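You operate a simulated robot arm through the tools that you are given. There is no shell and no other tool.

You run a simulated robot arm. Do the job below in one go: nothing can be reset, and whatever is moved stays where it is left.

Task
Band the blue and the white hank and pack them in the small carton.
Fine: each with its middle on the binder's mark, two turns of the red crank, no more; the blue one lies there already.

It is judged by the outcome, as a careful person would: the job done as asked, and still so three seconds after it is handed in. It fails if anything else is knocked over, pushed out of place, dropped, spilled or broken.

Robot
A 7-joint arm with a two-finger parallel gripper, fixed in place. Base frame: the origin is at the foot of the arm, x ahead of it, y to its left, z up. Lengths are in m, angles in degrees, forces in N, time in s.
With the tool pointing down near the work surface it reaches from about 0.42 to 0.9 m from the base axis. Its first joint turns from -143.0 to 143.0 degrees. Payload 3 kg.
The tool frame sits at the grasp point between the pads (the TCP): z along the fingers, y along the line on which they close. The tips reach 0.03 m beyond it. Largest opening 0.094 m; finger width 0.028, thickness 0.01; the body of the gripper, 0.05 by 0.096 m, starts 0.055 m behind the TCP.
Orientation is that of the tool frame in the base frame, as a unit quaternion [x, y, z, w]. With the fingers straight down and closing along the base's y, the tool's x points along the base's -x, its y along +y and its z along -z.

Tools
- The arm moves only by the tool play_rows. Its arguments are lists of equal length, an entry for each row: "translation": the shift along the base's x, y, z in m, a list of three; "delta_rot": the turn, a rotation vector about the base's x, y, z in rad, a list of three; "fingers": the closure, from 0 (fully open) to 1 (shut). In form: {"translation": [[tx, ty, tz], ...], "delta_rot": [[rx, ry, rz], ...], "fingers": [fingers, ...]}. A call has 1 to 20 rows; each row shifts and turns the commanded pose from where the row before left it. Each row takes 0.2 s and may step no farther than 0.05 m and 8.6 degrees from the row before; otherwise, or with a gripper value out of range, the whole call is refused. Where a pose cannot be reached the arm comes as near as it can. A force on the tool above 60 N (or 10 N above the force at the start of the call, whichever is more), or a blocked arm, ends the call early, and 0.2 s more pass. The fingers move at their own pace (about 0.072 m/s each) and stop on an object; they squeeze with about 41 N. The grip force told is the motor's: it shows also when the fingers shut on nothing. Time passes only in rows, and 0.2 s behind the last, so rows that do not move let the fingers close. It gives the time, the measured TCP pose, the force on the tool (base axes), the opening and the grip force at its end, in the units of the frame above (readings bear some noise), with the torque about the TCP (base axes, N m) and any sound that the robot's microphone picked up.
- Cameras (640 x 400 px; columns grow to the right, rows downward): "scene" is fixed at [0.2372, 0.4913, 1.6147]; the picture's right is [-0.05, -1.00, 0.00], its down [-0.95, 0.05, -0.30] and it looks along [0.30, -0.01, -0.95] (base axes); focal length 336 px, centre (320, 200). "wrist" rides on the gripper at [0.076, 0.014, -0.102] in the tool frame; the picture's right is [-0.18, 0.98, 0.00], its down [-0.75, -0.14, -0.64] and it looks along [-0.63, -0.12, 0.77] (tool axes); focal length 243 px, centre (320, 200). There is no depth. A picture from a camera that has moved, and an enlarged one, comes with that camera's place and axes in the base frame and with its lens. The place of the scene camera against the robot may be out by one fixed shift of up to 0.025 m in any direction.
- capture(camera): a new picture of that camera. It takes no simulated time.
- enlarge(camera, box): a new picture of the part [left, top, right, bottom] of that camera's present view, enlarged. It takes no simulated time.
- job_done(): hands the job in; it is judged then, once.

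Places have to be worked out from the pictures, the camera data and where the tool is seen. Open the gripper and draw the arm clear of the work before you hand the job in, unless the task says otherwise.

The tools are called after ">>>" as name(argument=value, ...) on one line, values as JSON. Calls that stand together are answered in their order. play_rows: Moves the arm, as the interface text tells. Its arguments: {"type":"object","properties":{"translation":{"type":"array","items":{"type":"array","items":{"type":"number"}}},"delta_rot":{"type":"array","items":{"type":"array","items":{"type":"number"}}},"fingers":{"type":"array","items":{"type":"number"}}},"required":["translation","delta_rot","fingers"]} The other tools are called the same way: capture (camera) takes a picture; enlarge (camera, box) takes an enlarged picture of a part of a camera's view; job_done () hands the job in.

At the start:

```text
time: 0.0
eef_pos: [0.4494, 0.3161, 1.2303]
tcp_rot: [0.0, 1.0, 0.0, 0.0]
contact_force: [0.6, 0.3, 1.2]
torque: [-0.02, -0.01, -0.02]
finger_gap: 0.094
finger_force: 0.0
```

scene: 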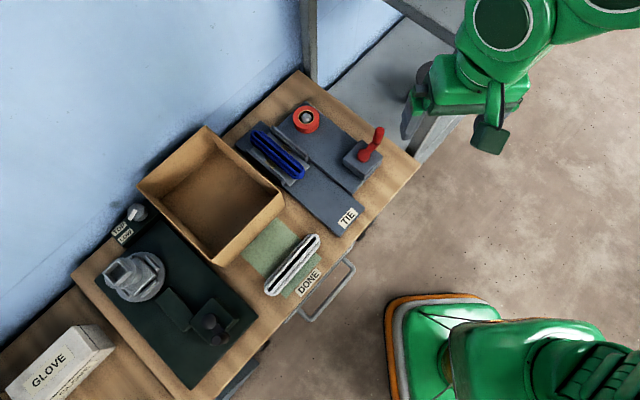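
wrist: 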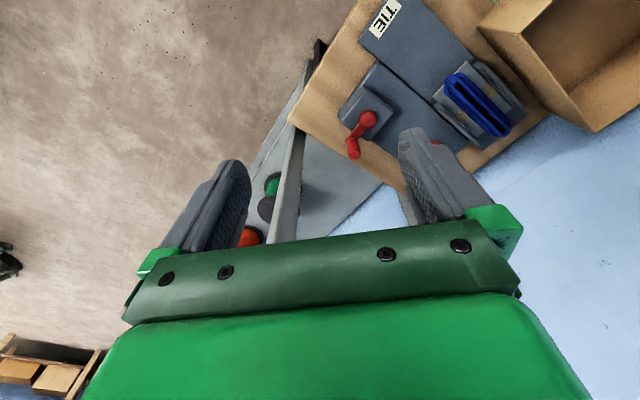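

I start by looking closely at the scene: the binder ("TIE" board with red crank and blue hank), the white hank on the "DONE" mat, and the cartons.

>>> enlarge(camera="scene", box=[220, 70, 420, 240])

>>> enlarge(camera="scene", box=[120, 110, 360, 310])

>>> enlarge(camera="scene", box=[0, 190, 280, 400])

>>> enlarge(camera="wrist", box=[280, 0, 640, 200])

```text
2.35 times, centred on (320, 155) of scene
camera zoom: at [0.2372, 0.4913, 1.6147], right [-0.05, -1.0, 0.0], down [-0.95, 0.05, -0.3], along [0.3, -0.01, -0.95], focal length 791 px, centre (320, 306)
```

zoom: 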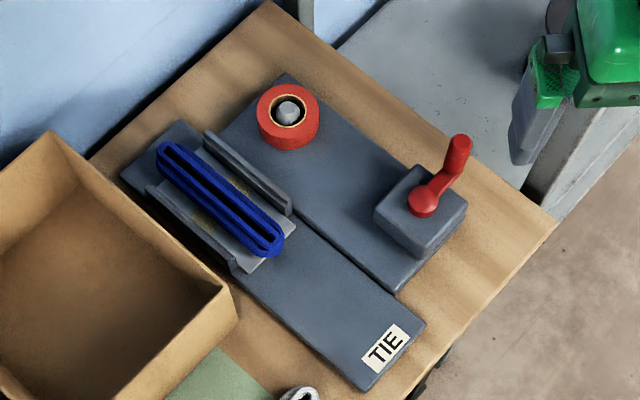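

```text
2.00 times, centred on (240, 210) of scene
camera zoom: at [0.2372, 0.4913, 1.6147], right [-0.05, -1.0, 0.0], down [-0.95, 0.05, -0.3], along [0.3, -0.01, -0.95], focal length 672 px, centre (480, 180)
```

zoom: 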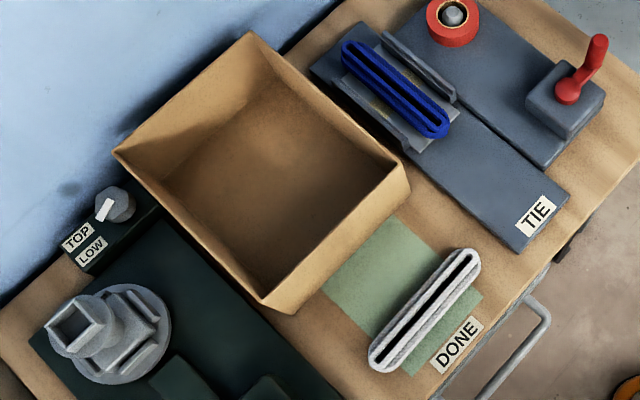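

```text
1.90 times, centred on (140, 295) of scene
camera zoom: at [0.2372, 0.4913, 1.6147], right [-0.05, -1.0, 0.0], down [-0.95, 0.05, -0.3], along [0.3, -0.01, -0.95], focal length 640 px, centre (663, 19)
```

zoom: 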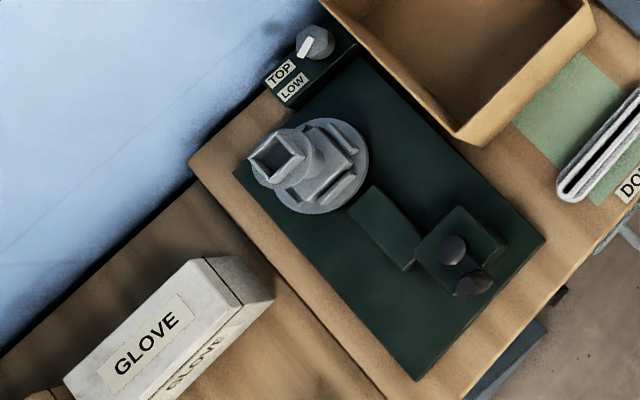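

```text
1.78 times, centred on (460, 100) of wrist
camera zoom: at [0.3741, 0.3306, 1.332], right [0.18, 0.98, 0.0], down [0.75, -0.14, 0.64], along [0.63, -0.12, -0.77], focal length 431 px, centre (71, 378)
```

zoom: 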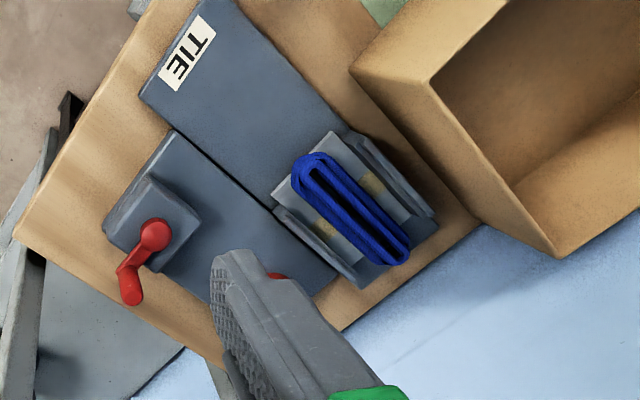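

The crank, blue hank in the cradle, roll, white hank on the green mat and the open carton are all visible. I will turn the tool toward the bench (azimuth ~45°) and shift to look from the wrist camera.

>>> play_rows(translation=[[-0.005, 0.017, -0.013], [-0.005, 0.017, -0.013], [-0.005, 0.017, -0.013], [-0.005, 0.017, -0.013], [-0.005, 0.017, -0.013], [-0.005, 0.017, -0.013]], delta_rot=[[0, 0, 0.1309], [0, 0, 0.1309], [0, 0, 0.1309], [0, 0, 0.1309], [0, 0, 0.1309], [0, 0, 0.1309]], fingers=[0, 0, 0, 0, 0, 0])

>>> capture(camera="wrist")

>>> capture(camera="scene")

```text
time: 1.4
eef_pos: [0.4191, 0.4173, 1.1515]
tcp_rot: [-0.384, 0.923, -0.001, 0.0]
contact_force: [0.8, 0.1, -1.3]
torque: [0.01, 0.01, 0.01]
finger_gap: 0.094
finger_force: 0.0
```

```text
taken
camera wrist: at [0.3551, 0.3743, 1.2544], right [-0.57, 0.82, 0.0], down [0.63, 0.43, 0.64], along [0.53, 0.36, -0.77], focal length 243 px, centre (320, 200)
```

wrist: 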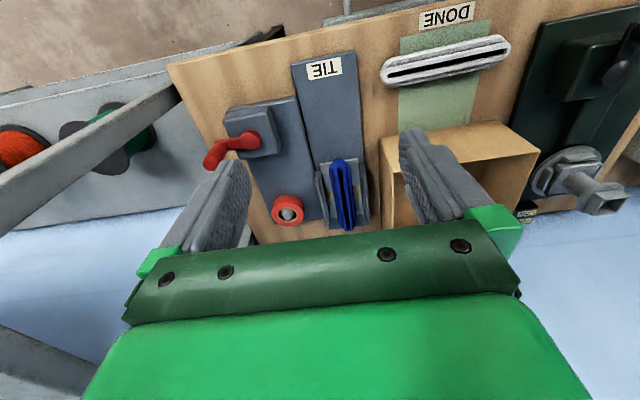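

```text
taken
```

scene: 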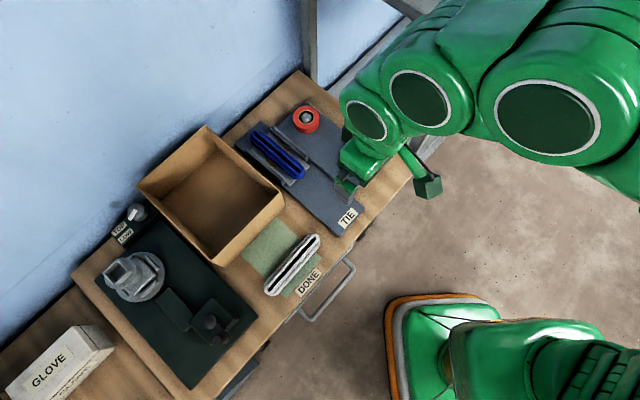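

The wrist view now faces the bench. I enlarge it on the binder/crank and on the white hank to pick out details and measure.

>>> enlarge(camera="wrist", box=[180, 30, 400, 250])

>>> enlarge(camera="wrist", box=[370, 0, 640, 220])

```text
1.82 times, centred on (290, 140) of wrist
camera zoom: at [0.3551, 0.3743, 1.2544], right [-0.57, 0.82, 0.0], down [0.63, 0.43, 0.64], along [0.53, 0.36, -0.77], focal length 441 px, centre (374, 309)
```

zoom: 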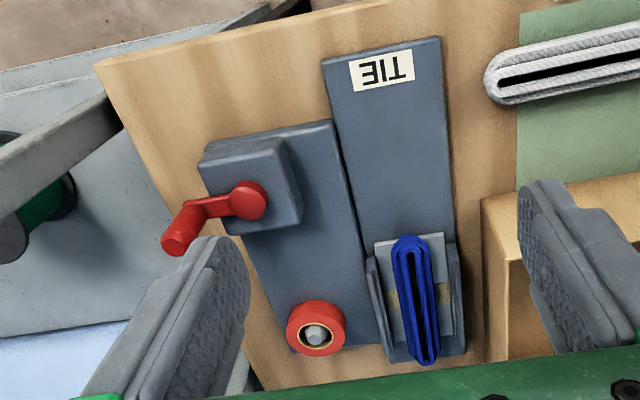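

```text
1.82 times, centred on (505, 110) of wrist
camera zoom: at [0.3551, 0.3743, 1.2544], right [-0.57, 0.82, 0.0], down [0.63, 0.43, 0.64], along [0.53, 0.36, -0.77], focal length 441 px, centre (-16, 364)
```

zoom: 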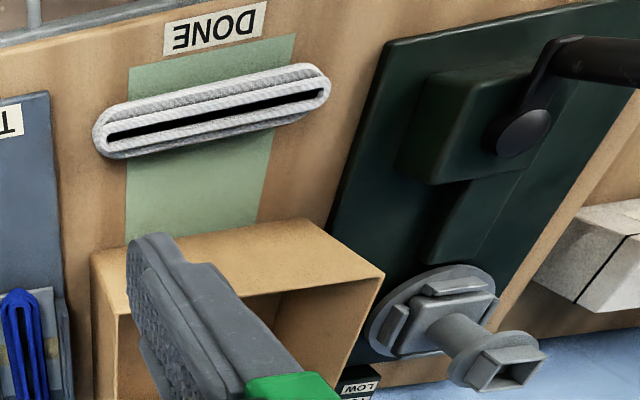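

The blue hank sits in the cradle between ridges with yellow mark patches either side at its middle; crank pivot is about (0.56, 0.38, 0.9) with the handle near (0.60, 0.35, 0.95). I move closer over the crank, still well above, to measure it better.

>>> play_rows(translation=[[0.036, -0.016, -0.01], [0.036, -0.016, -0.01], [0.036, -0.016, -0.01], [0.036, -0.016, -0.01], [0, 0, 0]], delta_rot=[[0, 0, 0], [0, 0, 0], [0, 0, 0], [0, 0, 0], [0, 0, 0]], fingers=[0, 0, 0, 0, 0])

>>> capture(camera="wrist")

>>> enlarge(camera="wrist", box=[160, 0, 480, 200])

>>> capture(camera="scene")

```text
time: 2.6
eef_pos: [0.5626, 0.3545, 1.1102]
tcp_rot: [-0.382, 0.924, 0.001, 0.0]
contact_force: [0.8, -0.3, 0.1]
torque: [-0.01, 0.0, 0.0]
finger_gap: 0.094
finger_force: 0.1
```

```text
taken
camera wrist: at [0.5001, 0.3115, 1.2132], right [-0.57, 0.82, 0.0], down [0.63, 0.43, 0.64], along [0.53, 0.36, -0.77], focal length 243 px, centre (320, 200)
```

wrist: 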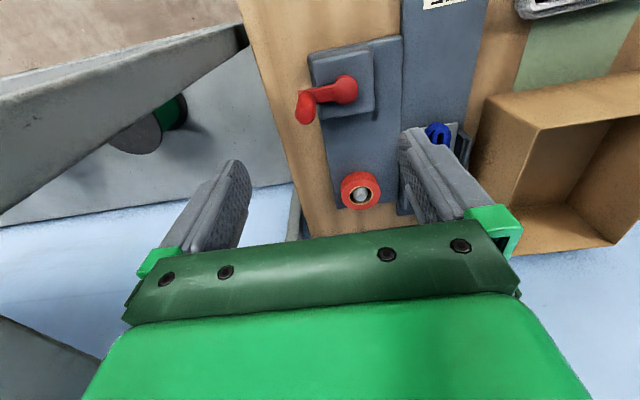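

```text
2.00 times, centred on (320, 100) of wrist
camera zoom: at [0.5001, 0.3115, 1.2132], right [-0.57, 0.82, 0.0], down [0.63, 0.43, 0.64], along [0.53, 0.36, -0.77], focal length 485 px, centre (320, 400)
```

zoom: 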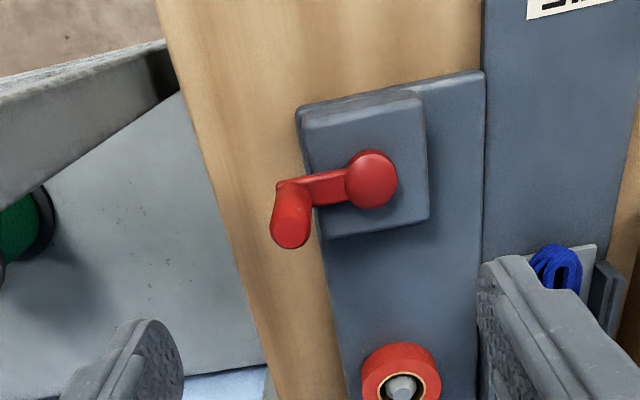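

```text
taken
```

scene: 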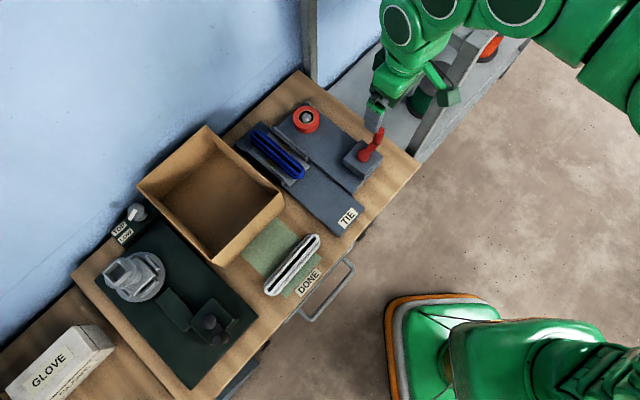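

Triangulating the two wrist views: crank pivot ≈ (0.553, 0.385), handle vertical, ≈(0.584, 0.350), 2 cm thick, top ≈ 0.967; bench top ≈ 0.85, carton rim ≈ 0.96. Next I look at the cradle, mark and blue hank from close above.

>>> play_rows(translation=[[-0.002, 0.04, -0.006], [-0.002, 0.04, -0.006], [-0.002, 0.04, -0.006], [-0.002, 0.04, -0.006], [-0.002, 0.04, -0.006], [0, 0, 0]], delta_rot=[[0, 0, 0], [0, 0, 0], [0, 0, 0], [0, 0, 0], [0, 0, 0], [0, 0, 0]], fingers=[0, 0, 0, 0, 0, 0])

>>> capture(camera="wrist")

>>> enlarge(camera="wrist", box=[220, 40, 440, 220])

>>> enlarge(camera="wrist", box=[380, 0, 640, 200])

```text
time: 4.0
eef_pos: [0.5517, 0.5565, 1.0799]
tcp_rot: [-0.383, 0.924, 0.0, 0.0]
contact_force: [0.3, 0.0, 0.0]
torque: [0.0, 0.0, 0.05]
finger_gap: 0.0942
finger_force: 0.0
```

```text
taken
camera wrist: at [0.4897, 0.5127, 1.1822], right [-0.56, 0.83, 0.0], down [0.63, 0.43, 0.64], along [0.53, 0.36, -0.77], focal length 243 px, centre (320, 200)
```

wrist: 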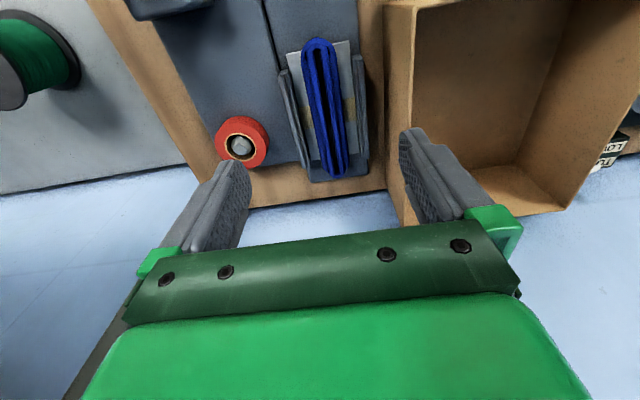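

```text
2.22 times, centred on (330, 130) of wrist
camera zoom: at [0.4897, 0.5127, 1.1822], right [-0.56, 0.83, 0.0], down [0.63, 0.43, 0.64], along [0.53, 0.36, -0.77], focal length 539 px, centre (298, 356)
```

zoom: 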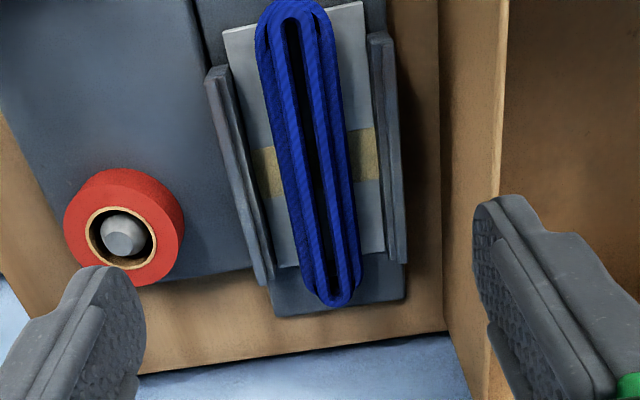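

```text
2.00 times, centred on (510, 100) of wrist
camera zoom: at [0.4897, 0.5127, 1.1822], right [-0.56, 0.83, 0.0], down [0.63, 0.43, 0.64], along [0.53, 0.36, -0.77], focal length 485 px, centre (-60, 400)
```

zoom: 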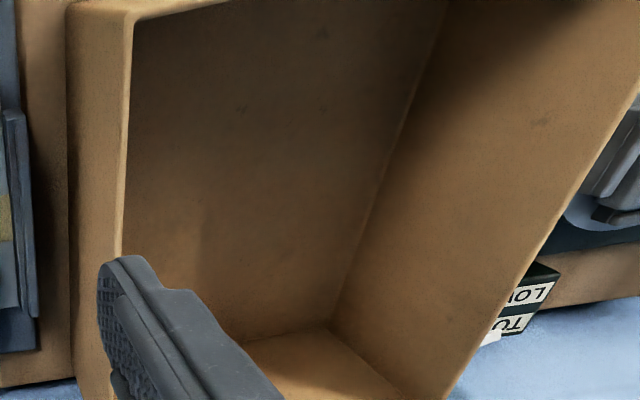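

The blue hank lies parallel in the cradle with its middle over the yellow mark (mid ≈ (0.580, 0.587), top ≈ 0.882), so it is ready to band. Now I go above the crank handle and check alignment before gripping.

>>> play_rows(translation=[[0.0064, -0.0413, -0.004], [0.0064, -0.0413, -0.004], [0.0064, -0.0413, -0.004], [0.0064, -0.0413, -0.004], [0.0064, -0.0413, -0.004], [0, 0, 0]], delta_rot=[[0, 0, 0], [0, 0, 0], [0, 0, 0], [0, 0, 0], [0, 0, 0], [0, 0, 0]], fingers=[0, 0, 0, 0, 0, 0])

>>> capture(camera="wrist")

>>> enlarge(camera="wrist", box=[220, 40, 420, 220])

```text
time: 5.4
eef_pos: [0.5864, 0.3484, 1.059]
tcp_rot: [-0.382, 0.924, -0.001, 0.0]
contact_force: [0.6, -0.4, -0.6]
torque: [-0.03, -0.01, -0.01]
finger_gap: 0.0944
finger_force: 0.0
```

```text
taken
camera wrist: at [0.5227, 0.3046, 1.1621], right [-0.57, 0.82, 0.0], down [0.63, 0.43, 0.64], along [0.53, 0.36, -0.77], focal length 243 px, centre (320, 200)
```

wrist: 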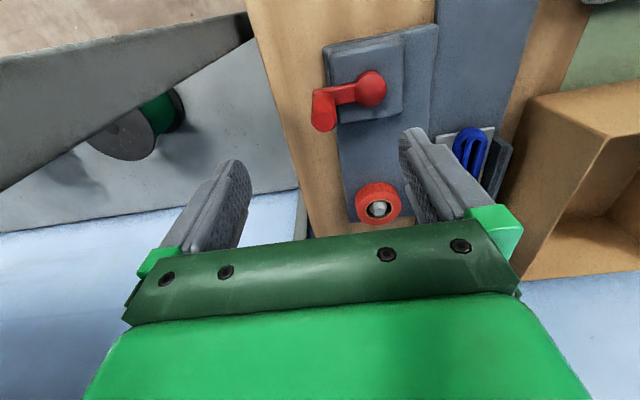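

```text
2.22 times, centred on (320, 130) of wrist
camera zoom: at [0.5227, 0.3046, 1.1621], right [-0.57, 0.82, 0.0], down [0.63, 0.43, 0.64], along [0.53, 0.36, -0.77], focal length 539 px, centre (320, 356)
```

zoom: 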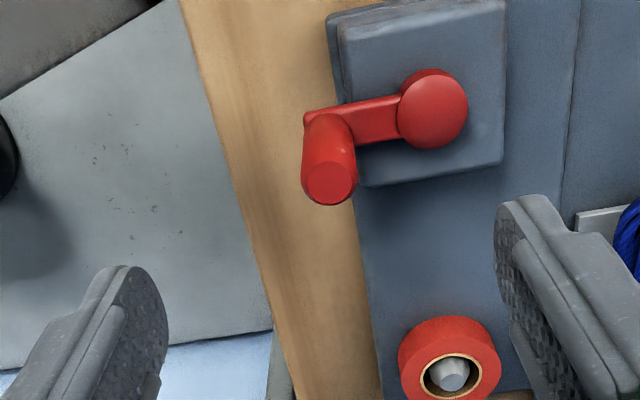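

The handle is directly below the tool. I pre-close the fingers to ~4 cm, descend to TCP z≈0.948 and then grip the handle.

>>> play_rows(translation=[[0, 0.002, 0], [0, 0, 0], [0, 0, -0.028], [0, 0, -0.028], [0, 0, -0.028], [0, 0, -0.027], [0, 0, 0]], delta_rot=[[0, 0, 0], [0, 0, 0], [0, 0, 0], [0, 0, 0], [0, 0, 0], [0, 0, 0], [0, 0, 0]], fingers=[0.55, 0.55, 0.55, 0.55, 0.55, 0.55, 0.55])

>>> capture(camera="wrist")

>>> capture(camera="scene")

```text
time: 7.0
eef_pos: [0.5866, 0.3509, 0.9491]
tcp_rot: [-0.383, 0.924, 0.0, 0.001]
contact_force: [-2.4, -2.5, 8.1]
torque: [0.11, 0.14, 0.14]
finger_gap: 0.0422
finger_force: 0.0
```

```text
taken
camera wrist: at [0.5226, 0.3073, 1.0521], right [-0.57, 0.82, 0.0], down [0.63, 0.43, 0.64], along [0.53, 0.36, -0.77], focal length 243 px, centre (320, 200)
```

wrist: 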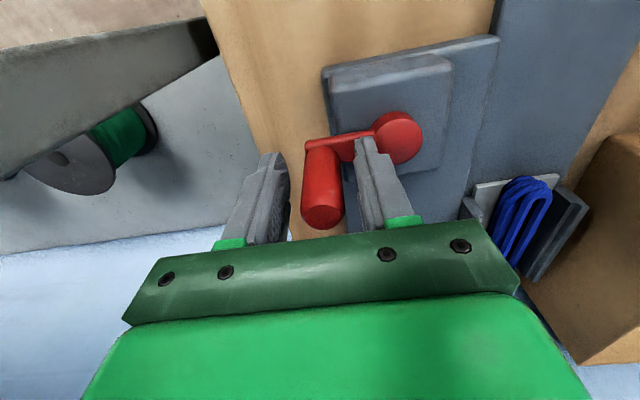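

```text
taken
```

scene: 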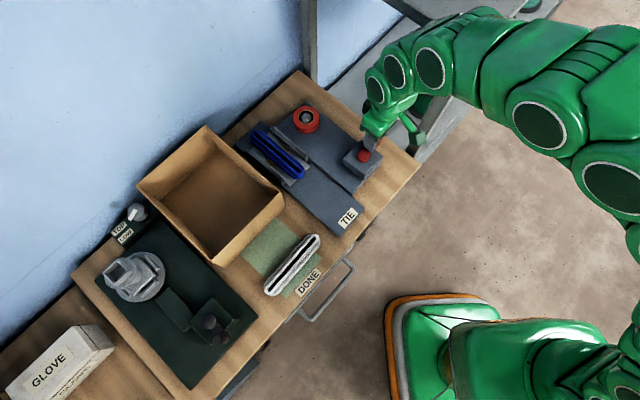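

A small upward force (8 N) suggests a fingertip may be grazing the lever; I raise a few mm and check the reading.

>>> play_rows(translation=[[0, 0, 0.006], [0, 0, 0], [0, 0, 0]], delta_rot=[[0, 0, 0], [0, 0, 0], [0, 0, 0]], fingers=[0.55, 0.55, 0.55])

>>> enlarge(camera="wrist", box=[220, 60, 440, 260])

```text
time: 7.8
eef_pos: [0.5858, 0.3507, 0.9551]
tcp_rot: [-0.382, 0.924, 0.0, 0.0]
contact_force: [-0.2, 0.1, 0.4]
torque: [0.06, 0.02, 0.0]
finger_gap: 0.0424
finger_force: 0.0
```

```text
2.00 times, centred on (330, 160) of wrist
camera zoom: at [0.5228, 0.3072, 1.0583], right [-0.57, 0.82, 0.0], down [0.63, 0.43, 0.64], along [0.53, 0.36, -0.77], focal length 485 px, centre (300, 280)
```

zoom: 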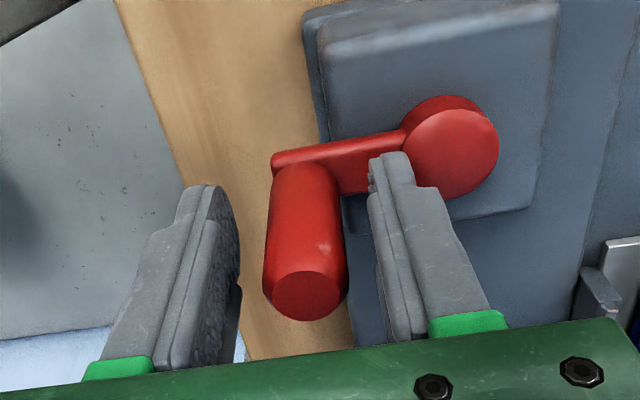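

Free at z=0.955. Now I close on the handle there and read the grip.

>>> play_rows(translation=[[0, 0, 0], [0, 0, 0], [0, 0, 0], [0, 0, 0]], delta_rot=[[0, 0, 0], [0, 0, 0], [0, 0, 0], [0, 0, 0]], fingers=[0.8, 1.0, 1.0, 1.0])

>>> enlarge(camera="wrist", box=[220, 60, 440, 260])

```text
time: 8.8
eef_pos: [0.5847, 0.3508, 0.955]
tcp_rot: [-0.383, 0.924, 0.001, 0.0]
contact_force: [-27.5, 27.2, -0.1]
torque: [-0.56, -0.41, -0.09]
finger_gap: 0.0207
finger_force: 45.3
```

```text
2.00 times, centred on (330, 160) of wrist
camera zoom: at [0.5218, 0.3084, 1.0583], right [-0.57, 0.82, 0.0], down [0.63, 0.43, 0.64], along [0.53, 0.36, -0.77], focal length 485 px, centre (300, 280)
```

zoom: 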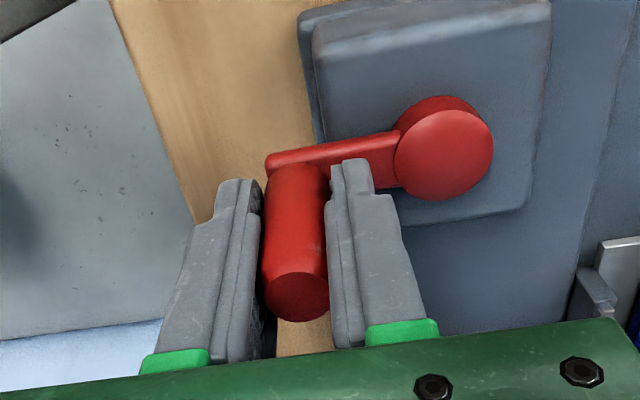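

Gripped (gap 2.07 cm), but the arm is stiff: 1 mm of off-centre gives ~39 N. A loose cage with the fingers closing along the tangent, turning along with the crank, will be gentler. I release, lift clear, and test how far the wrist can yaw.

>>> play_rows(translation=[[0, 0, 0], [0, 0, 0], [0, 0, 0.035], [0, 0, 0.035], [0, 0, 0.035], [0, 0, 0]], delta_rot=[[0, 0, 0], [0, 0, 0], [0, 0, 0], [0, 0, 0], [0, 0, 0], [0, 0, 0]], fingers=[0.5, 0.5, 0.5, 0.5, 0.5, 0.5])

>>> play_rows(translation=[[0, 0, 0], [0, 0, 0], [0, 0, 0], [0, 0, 0], [0, 0, 0], [0, 0, 0], [0, 0, 0], [0, 0, 0], [0, 0, 0], [0, 0, 0], [0, 0, 0], [0, 0, 0], [0, 0, 0]], delta_rot=[[0, 0, 0.1309], [0, 0, 0.1309], [0, 0, 0.1309], [0, 0, 0.1309], [0, 0, 0.1309], [0, 0, 0.1309], [0, 0, 0.1309], [0, 0, 0.1309], [0, 0, 0.1309], [0, 0, 0.1309], [0, 0, 0.1309], [0, 0, 0.1309], [0, 0, 0]], fingers=[0.5, 0.5, 0.5, 0.5, 0.5, 0.5, 0.5, 0.5, 0.5, 0.5, 0.5, 0.5, 0.5])

>>> capture(camera="scene")

>>> capture(camera="wrist")

```text
time: 10.2
eef_pos: [0.5873, 0.3512, 1.061]
tcp_rot: [-0.383, 0.924, 0.0, 0.0]
contact_force: [0.5, 0.1, -0.3]
torque: [-0.01, -0.01, 0.0]
finger_gap: 0.0472
finger_force: 0.2
```

```text
time: 12.1
eef_pos: [0.582, 0.3527, 1.0611]
tcp_rot: [0.807, -0.59, -0.002, 0.003]
contact_force: [-6.0, 9.2, 3.4]
torque: [-1.34, -0.85, -0.49]
finger_gap: 0.047
finger_force: 0.1
stopped in row 9: the force on the tool passed its limit at 73 N (the readings are from after the stop); the commanded pose is now the measured one
```

```text
taken
```

scene: 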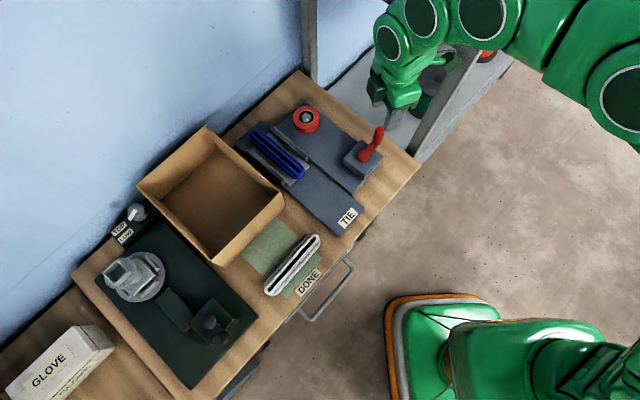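

```text
taken
camera wrist: at [0.5922, 0.2769, 1.1636], right [-0.99, -0.12, 0.01], down [-0.09, 0.76, 0.64], along [-0.08, 0.64, -0.77], focal length 243 px, centre (320, 200)
```

wrist: 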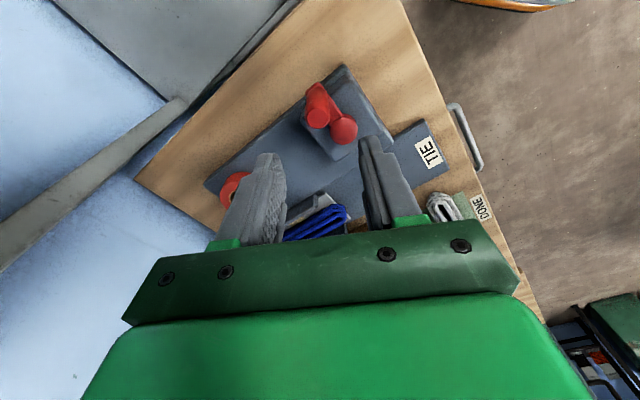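

The wrist camera touched the grey upright post beside the bench (around (0.63, 0.22)) when yawing that way; nothing moved. I back off by yawing the other way (clockwise), which swings the camera to the free side.

>>> play_rows(translation=[[-0.01, 0.01, 0], [-0.01, 0.01, 0], [0, 0, 0], [0, 0, 0], [0, 0, 0], [0, 0, 0], [0, 0, 0], [0, 0, 0], [0, 0, 0], [0, 0, 0]], delta_rot=[[0, 0, -0.1309], [0, 0, -0.1309], [0, 0, -0.1309], [0, 0, -0.1309], [0, 0, -0.1309], [0, 0, -0.1309], [0, 0, -0.1309], [0, 0, -0.1309], [0, 0, -0.1309], [0, 0, 0]], fingers=[0.5, 0.5, 0.5, 0.5, 0.5, 0.5, 0.5, 0.5, 0.5, 0.5])

>>> capture(camera="scene")

```text
time: 14.3
eef_pos: [0.5626, 0.3716, 1.0611]
tcp_rot: [-0.342, 0.94, 0.003, 0.0]
contact_force: [0.6, -0.3, 0.8]
torque: [-0.02, -0.04, 0.02]
finger_gap: 0.047
finger_force: 0.1
```

```text
taken
```

scene: 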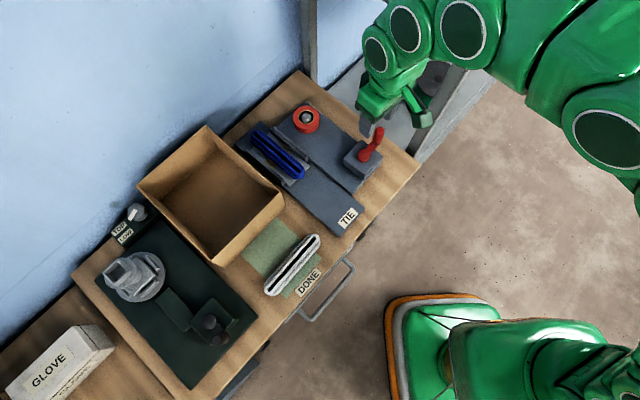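

Clear of the post again. I continue yawing clockwise so the fingers will close along the crank's tangent, and move back over the handle.

>>> play_rows(translation=[[0.002, -0.0018, 0], [0.002, -0.0018, 0], [0.002, -0.0018, 0], [0.002, -0.0018, 0], [0.002, -0.0018, 0], [0.002, -0.0018, 0], [0.002, -0.0018, 0], [0.002, -0.0018, 0], [0.002, -0.0018, 0], [0.002, -0.0018, 0], [0.002, -0.0018, 0], [0.0014, -0.0012, 0], [0, 0, 0]], delta_rot=[[-0.0056, -0.0021, -0.1243], [0, 0, -0.1243], [0, 0, -0.1243], [0, 0, -0.1243], [0, 0, -0.1243], [0, 0, -0.1243], [0, 0, -0.1243], [0, 0, -0.1243], [0, 0, -0.1243], [0, 0, -0.1243], [0, 0, -0.1243], [0, 0, -0.1243], [0, 0, 0]], fingers=[0.5, 0.5, 0.5, 0.5, 0.5, 0.5, 0.5, 0.5, 0.5, 0.5, 0.5, 0.5, 0.5])

>>> capture(camera="wrist")

>>> enlarge(camera="wrist", box=[220, 40, 420, 220])

>>> capture(camera="scene")

```text
time: 17.1
eef_pos: [0.5865, 0.3506, 1.0616]
tcp_rot: [0.385, 0.923, 0.001, 0.0]
contact_force: [0.2, 0.0, -0.1]
torque: [0.0, 0.01, 0.01]
finger_gap: 0.0466
finger_force: 0.1
```

```text
taken
camera wrist: at [0.5426, 0.4156, 1.1633], right [0.83, 0.56, 0.0], down [0.43, -0.64, 0.64], along [0.36, -0.53, -0.77], focal length 243 px, centre (320, 200)
```

wrist: 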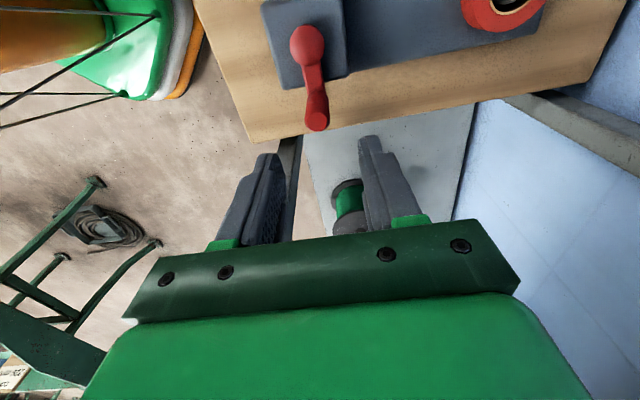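

```text
2.22 times, centred on (320, 130) of wrist
camera zoom: at [0.5426, 0.4156, 1.1633], right [0.83, 0.56, 0.0], down [0.43, -0.64, 0.64], along [0.36, -0.53, -0.77], focal length 539 px, centre (320, 356)
```

zoom: 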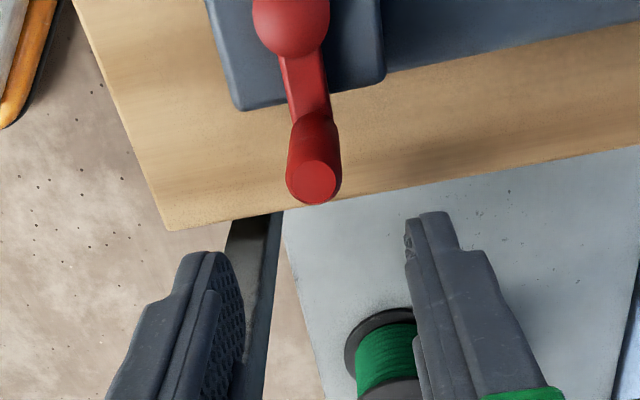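

```text
taken
```

scene: 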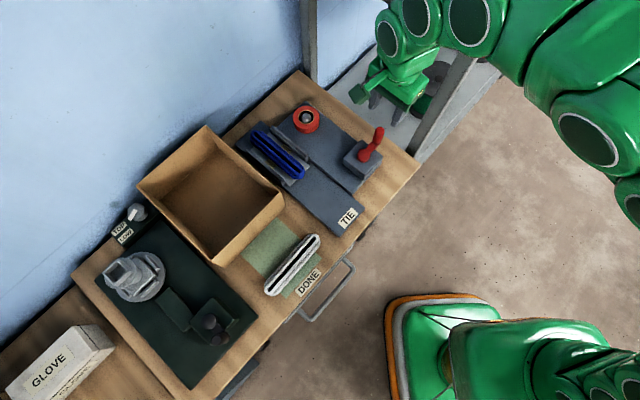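

The yaw is now tangential (tool x at ~135°) and the handle is right under the TCP. I descend to z≈0.958 with a 4.7 cm gap, then narrow to a loose cage (~2.5 cm).

>>> play_rows(translation=[[-0.0007, -0.0008, -0.026], [0, 0, -0.026], [0, 0, -0.026], [0, 0, -0.0256], [0, 0, 0], [0, 0, 0], [0, 0, 0]], delta_rot=[[0, 0, 0], [0, 0, 0], [0, 0, 0], [0, 0, 0], [0, 0, 0], [0, 0, 0], [0, 0, 0]], fingers=[0.5, 0.5, 0.5, 0.5, 0.5, 0.73, 0.73])

>>> enlarge(camera="wrist", box=[220, 60, 440, 260])

```text
time: 18.7
eef_pos: [0.5847, 0.3509, 0.9588]
tcp_rot: [0.385, 0.923, 0.001, 0.0]
contact_force: [-0.1, -0.2, -0.2]
torque: [-0.01, -0.03, 0.0]
finger_gap: 0.0253
finger_force: 0.1
```

```text
2.00 times, centred on (330, 160) of wrist
camera zoom: at [0.5424, 0.4161, 1.0606], right [0.83, 0.56, 0.0], down [0.43, -0.64, 0.64], along [0.36, -0.53, -0.77], focal length 485 px, centre (300, 280)
```

zoom: 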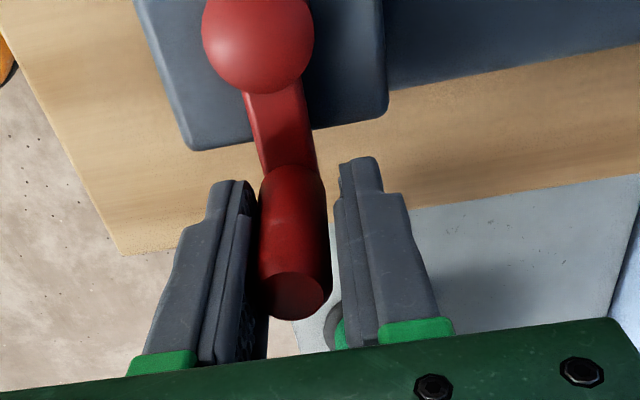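

The handle is caged without touching. I try a first small clockwise arc (22.5°) turning tool and path together, watching the force.

>>> play_rows(translation=[[-0.00457, -0.00401, 0], [-0.00506, -0.00338, 0], [-0.00546, -0.00269, 0], [0, 0, 0]], delta_rot=[[0, 0, -0.1309], [0, 0, -0.1309], [0, 0, -0.1309], [0, 0, 0]], fingers=[0.73, 0.73, 0.73, 0.73])

>>> enlarge(camera="wrist", box=[220, 60, 440, 260])

>>> enlarge(camera="scene", box=[220, 70, 420, 240])

```text
time: 19.7
eef_pos: [0.5695, 0.3395, 0.9581]
tcp_rot: [0.559, 0.829, 0.0, 0.0]
contact_force: [0.4, 0.4, 0.2]
torque: [0.02, 0.01, 0.0]
finger_gap: 0.0254
finger_force: 0.1
```

```text
2.00 times, centred on (330, 160) of wrist
camera zoom: at [0.5545, 0.4176, 1.0595], right [0.98, 0.2, 0.0], down [0.15, -0.75, 0.64], along [0.13, -0.63, -0.77], focal length 485 px, centre (300, 280)
```

zoom: 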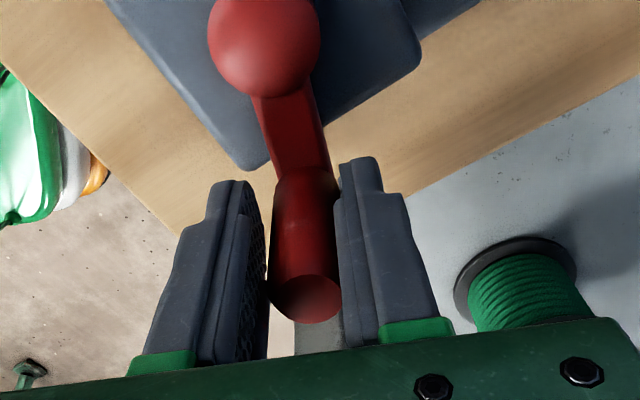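

```text
2.35 times, centred on (320, 155) of scene
camera zoom: at [0.2372, 0.4913, 1.6147], right [-0.05, -1.0, 0.0], down [-0.95, 0.05, -0.3], along [0.3, -0.01, -0.95], focal length 791 px, centre (320, 306)
```

zoom: 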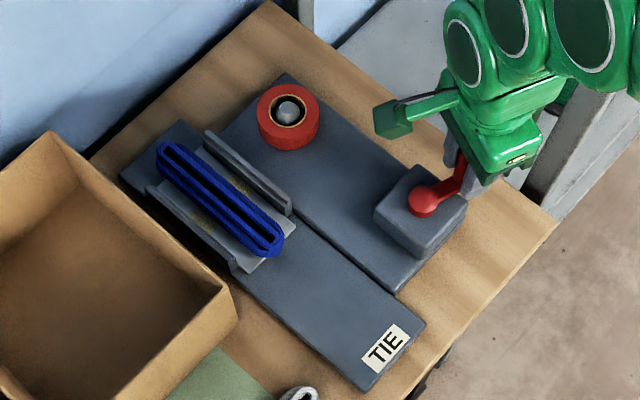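

The crank turns freely clockwise with no force, and the cage follows well. I continue to −97.5°, then open, lift clear and start yawing the tool back for the re-grip.

>>> play_rows(translation=[[-0.00575, -0.00196, 0], [-0.00597, -0.00118, 0], [-0.00607, -0.0004, 0], [-0.00607, 0.0004, 0], [0, 0, 0], [0, 0, 0], [0, 0, 0.03], [0, 0, 0.03], [0, 0, 0]], delta_rot=[[0, 0, -0.1309], [0, 0, -0.1309], [0, 0, -0.1309], [0, 0, -0.1309], [0, 0, 0], [0, 0, 0], [0, 0, 0], [0, 0, 0], [0, 0, 0]], fingers=[0.73, 0.73, 0.73, 0.73, 0.73, 0.5, 0.5, 0.5, 0.5])

>>> enlarge(camera="wrist", box=[220, 60, 440, 260])

```text
time: 21.7
eef_pos: [0.5436, 0.3373, 1.0158]
tcp_rot: [0.754, 0.657, 0.0, 0.002]
contact_force: [0.2, -0.1, 0.2]
torque: [0.02, 0.01, 0.0]
finger_gap: 0.0469
finger_force: 0.1
```

```text
2.00 times, centred on (330, 160) of wrist
camera zoom: at [0.5696, 0.4109, 1.1196], right [0.95, -0.32, 0.0], down [-0.24, -0.73, 0.64], along [-0.2, -0.61, -0.77], focal length 485 px, centre (300, 280)
```

zoom: 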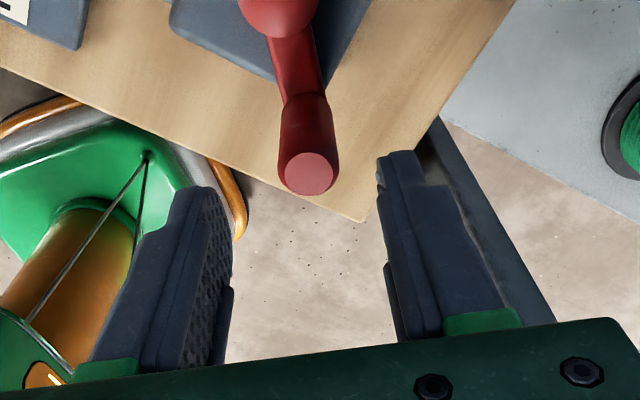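

Handle follows, ~3° behind as expected. I yaw the tool back 180° (CCW, camera passing on the free side), then come down again.

>>> play_rows(translation=[[0, 0, 0], [0, 0, 0], [0, 0, 0], [0, 0, 0], [0, 0, 0], [0, 0, 0], [0, 0, 0], [0, 0, 0], [0, 0, 0], [0, 0, 0], [0, 0, 0], [0, 0, 0], [0, 0, 0], [0, 0, 0], [0, 0, 0], [0, 0, 0], [0, 0, 0], [0, 0, 0], [0, 0, 0], [0, 0, 0]], delta_rot=[[0, 0, 0.1428], [0, 0, 0.1428], [0, 0, 0.1428], [0, 0, 0.1428], [0, 0, 0.1428], [0, 0, 0.1428], [0, 0, 0.1428], [0, 0, 0.1428], [0, 0, 0.1428], [0, 0, 0.1428], [0, 0, 0.1428], [0, 0, 0.1428], [0, 0, 0.1428], [0, 0, 0.1428], [0, 0, 0.1428], [0, 0, 0.1428], [0, 0, 0.1428], [0, 0, 0.1428], [0, 0, 0.1428], [0, 0, 0.1428]], fingers=[0.5, 0.5, 0.5, 0.5, 0.5, 0.5, 0.5, 0.5, 0.5, 0.5, 0.5, 0.5, 0.5, 0.5, 0.5, 0.5, 0.5, 0.5, 0.5, 0.5])

>>> play_rows(translation=[[0, 0, 0], [0, 0, 0], [0, 0, 0]], delta_rot=[[0, 0, 0.1428], [0, 0, 0.1428], [0, 0, 0]], fingers=[0.5, 0.5, 0.5])

>>> enlarge(camera="wrist", box=[220, 60, 440, 260])

>>> enlarge(camera="scene", box=[280, 30, 480, 200])

```text
time: 25.9
eef_pos: [0.545, 0.3385, 1.0164]
tcp_rot: [-0.543, 0.84, 0.0, 0.0]
contact_force: [-0.5, -0.9, 0.7]
torque: [0.01, 0.01, 0.0]
finger_gap: 0.0471
finger_force: 0.1
```

```text
time: 26.7
eef_pos: [0.5438, 0.3375, 1.0184]
tcp_rot: [-0.657, 0.754, 0.0, 0.0]
contact_force: [-1.1, -0.2, -0.1]
torque: [0.01, -0.03, 0.01]
finger_gap: 0.0471
finger_force: 0.1
```

```text
2.00 times, centred on (330, 160) of wrist
camera zoom: at [0.5211, 0.2642, 1.1208], right [-0.95, 0.32, 0.0], down [0.24, 0.73, 0.64], along [0.2, 0.61, -0.77], focal length 485 px, centre (300, 280)
```

zoom: 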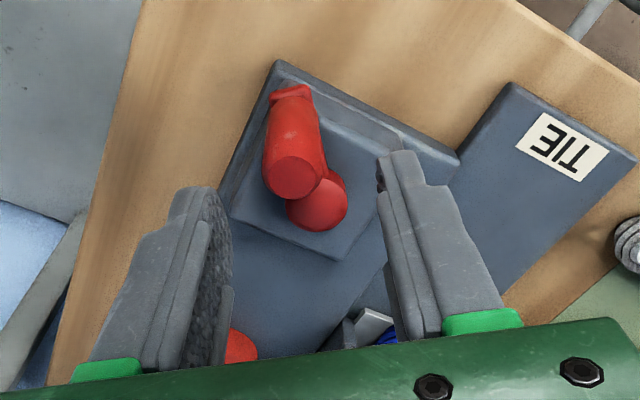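

```text
2.35 times, centred on (380, 115) of scene
camera zoom: at [0.2372, 0.4913, 1.6147], right [-0.05, -1.0, 0.0], down [-0.95, 0.05, -0.3], along [0.3, -0.01, -0.95], focal length 791 px, centre (179, 400)
```

zoom: 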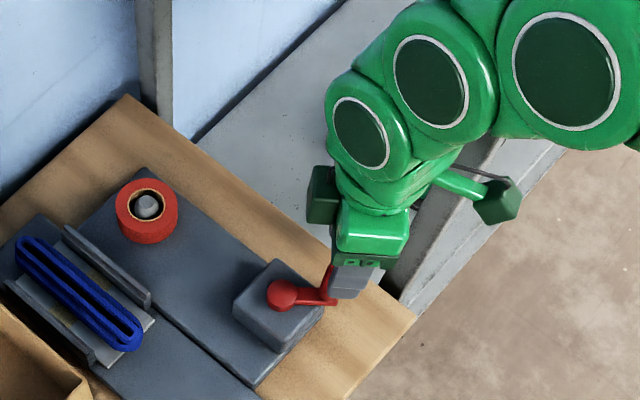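

Handle is within the open fingers again (2–3 mm offset). I descend, cage, and drive the first part of the next half-turn.

>>> play_rows(translation=[[0, 0, -0.03], [0, 0, -0.0295], [0, 0, 0], [0, 0, 0], [-0.005965, 0.001187, 0], [-0.005759, 0.001955, 0], [-0.005455, 0.00269, 0], [-0.005057, 0.003379, 0], [-0.004572, 0.00401, 0], [-0.00401, 0.004572, 0], [-0.003379, 0.005057, 0], [-0.00269, 0.005455, 0], [-0.001955, 0.005759, 0], [-0.001187, 0.005965, 0], [-0.000398, 0.006069, 0], [0.000398, 0.006069, 0], [0, 0, 0]], delta_rot=[[0, 0, 0], [0, 0, 0], [0, 0, 0], [0, 0, 0], [0, 0, -0.1309], [0, 0, -0.1309], [0, 0, -0.1309], [0, 0, -0.1309], [0, 0, -0.1309], [0, 0, -0.1309], [0, 0, -0.1309], [0, 0, -0.1309], [0, 0, -0.1309], [0, 0, -0.1309], [0, 0, -0.1309], [0, 0, -0.1309], [0, 0, 0]], fingers=[0.5, 0.5, 0.73, 0.73, 0.73, 0.73, 0.73, 0.73, 0.73, 0.73, 0.73, 0.73, 0.73, 0.73, 0.73, 0.73, 0.73])

>>> enlarge(camera="wrist", box=[220, 60, 440, 260])

```text
time: 30.3
eef_pos: [0.5058, 0.3906, 0.9582]
tcp_rot: [0.07, 0.998, 0.0, 0.0]
contact_force: [-0.6, -1.3, 0.1]
torque: [0.02, -0.05, 0.02]
finger_gap: 0.0256
finger_force: 0.0
```

```text
2.00 times, centred on (330, 160) of wrist
camera zoom: at [0.4321, 0.4155, 1.0605], right [0.32, 0.95, 0.0], down [0.73, -0.24, 0.64], along [0.61, -0.2, -0.77], focal length 485 px, centre (300, 280)
```

zoom: 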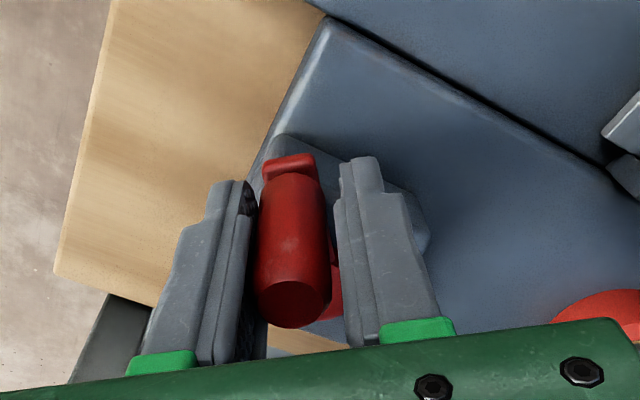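

The cage tracks well; the handle sits ~6 mm toward the pivot here, so I nudge my circle centre by +3 mm in x and finish this half-turn, then open and lift.

>>> play_rows(translation=[[0.002687, 0.005965, 0], [0.003455, 0.005759, 0], [0.00269, 0.005455, 0], [0.003379, 0.005057, 0], [0.00401, 0.004572, 0], [0.004572, 0.00401, 0], [0.005057, 0.003379, 0], [0.005455, 0.00269, 0], [0.005759, 0.001955, 0], [0.005965, 0.001187, 0], [0.006069, 0.000398, 0], [0.006069, -0.000398, 0], [0, 0, 0], [0, 0, 0], [0, 0, 0.03], [0, 0, 0.03], [0, 0, 0]], delta_rot=[[0, 0, -0.1309], [0, 0, -0.1309], [0, 0, -0.1309], [0, 0, -0.1309], [0, 0, -0.1309], [0, 0, -0.1309], [0, 0, -0.1309], [0, 0, -0.1309], [0, 0, -0.1309], [0, 0, -0.1309], [0, 0, -0.1309], [0, 0, -0.1309], [0, 0, 0], [0, 0, 0], [0, 0, 0], [0, 0, 0], [0, 0, 0]], fingers=[0.73, 0.73, 0.73, 0.73, 0.73, 0.73, 0.73, 0.73, 0.73, 0.73, 0.73, 0.73, 0.73, 0.5, 0.5, 0.5, 0.5])

>>> enlarge(camera="wrist", box=[220, 60, 440, 260])

>>> enlarge(camera="scene", box=[220, 70, 420, 240])

```text
time: 33.9
eef_pos: [0.5618, 0.4319, 1.0169]
tcp_rot: [0.753, 0.657, 0.0, -0.001]
contact_force: [0.3, -0.4, -0.1]
torque: [0.01, -0.03, 0.01]
finger_gap: 0.0468
finger_force: 0.0
```

```text
2.00 times, centred on (330, 160) of wrist
camera zoom: at [0.5869, 0.5052, 1.1192], right [0.95, -0.32, 0.0], down [-0.24, -0.73, 0.64], along [-0.2, -0.61, -0.77], focal length 485 px, centre (300, 280)
```

zoom: 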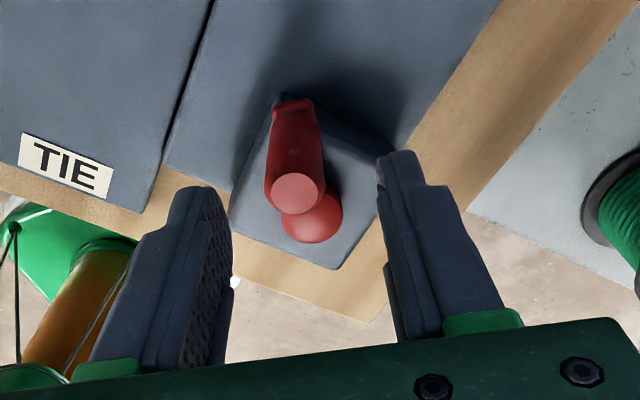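

```text
2.35 times, centred on (320, 155) of scene
camera zoom: at [0.2372, 0.4913, 1.6147], right [-0.05, -1.0, 0.0], down [-0.95, 0.05, -0.3], along [0.3, -0.01, -0.95], focal length 791 px, centre (320, 306)
```

zoom: 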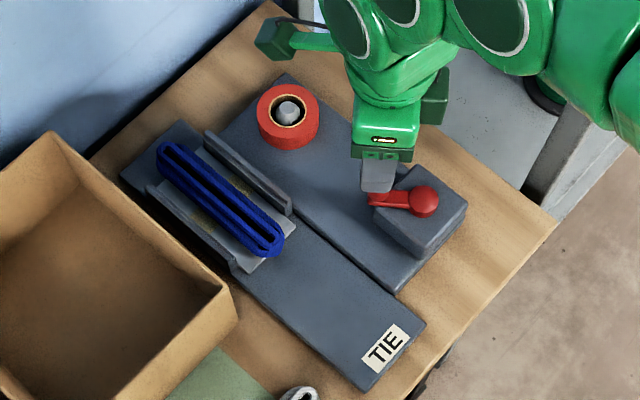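

Fitting the observed handle positions gives pivot ≈ (0.553, 0.3795), radius ≈ 0.0445 m. 232° done so far from the start (handle now at ~−277°, start ~−45°). I yaw the tool back 180° and shift onto the refined circle.

>>> play_rows(translation=[[-0.003, -0.0083, 0], [0, 0, 0], [0, 0, 0], [0, 0, 0], [0, 0, 0], [0, 0, 0], [0, 0, 0], [0, 0, 0], [0, 0, 0], [0, 0, 0], [0, 0, 0], [0, 0, 0], [0, 0, 0], [0, 0, 0], [0, 0, 0], [0, 0, 0], [0, 0, 0], [0, 0, 0], [0, 0, 0], [0, 0, 0]], delta_rot=[[0, 0, 0.1428], [0, 0, 0.1428], [0, 0, 0.1428], [0, 0, 0.1428], [0, 0, 0.1428], [0, 0, 0.1428], [0, 0, 0.1428], [0, 0, 0.1428], [0, 0, 0.1428], [0, 0, 0.1428], [0, 0, 0.1428], [0, 0, 0.1428], [0, 0, 0.1428], [0, 0, 0.1428], [0, 0, 0.1428], [0, 0, 0.1428], [0, 0, 0.1428], [0, 0, 0.1428], [0, 0, 0.1428], [0, 0, 0.1428]], fingers=[0.5, 0.5, 0.5, 0.5, 0.5, 0.5, 0.5, 0.5, 0.5, 0.5, 0.5, 0.5, 0.5, 0.5, 0.5, 0.5, 0.5, 0.5, 0.5, 0.5])

>>> play_rows(translation=[[0, 0, 0], [0, 0, 0], [0, 0, 0]], delta_rot=[[0, 0, 0.1428], [0, 0, 0.1428], [0, 0, 0]], fingers=[0.5, 0.5, 0.5])

>>> enlarge(camera="wrist", box=[220, 60, 440, 260])

```text
time: 38.1
eef_pos: [0.5579, 0.4222, 1.0189]
tcp_rot: [-0.544, 0.839, 0.0, 0.0]
contact_force: [0.1, 0.4, 0.5]
torque: [-0.01, -0.03, -0.01]
finger_gap: 0.0471
finger_force: 0.0
```

```text
time: 38.9
eef_pos: [0.5581, 0.4223, 1.0184]
tcp_rot: [-0.656, 0.755, 0.0, 0.001]
contact_force: [0.7, -0.1, 0.9]
torque: [-0.01, 0.01, 0.01]
finger_gap: 0.0472
finger_force: 0.0
```

```text
2.00 times, centred on (330, 160) of wrist
camera zoom: at [0.5345, 0.3492, 1.1207], right [-0.95, 0.32, 0.0], down [0.24, 0.73, 0.64], along [0.2, 0.61, -0.77], focal length 485 px, centre (300, 280)
```

zoom: 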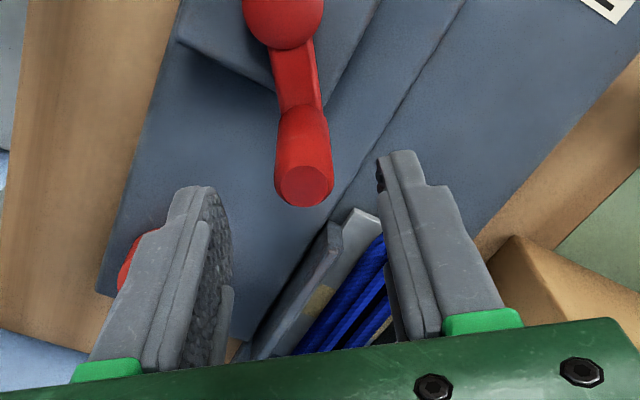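

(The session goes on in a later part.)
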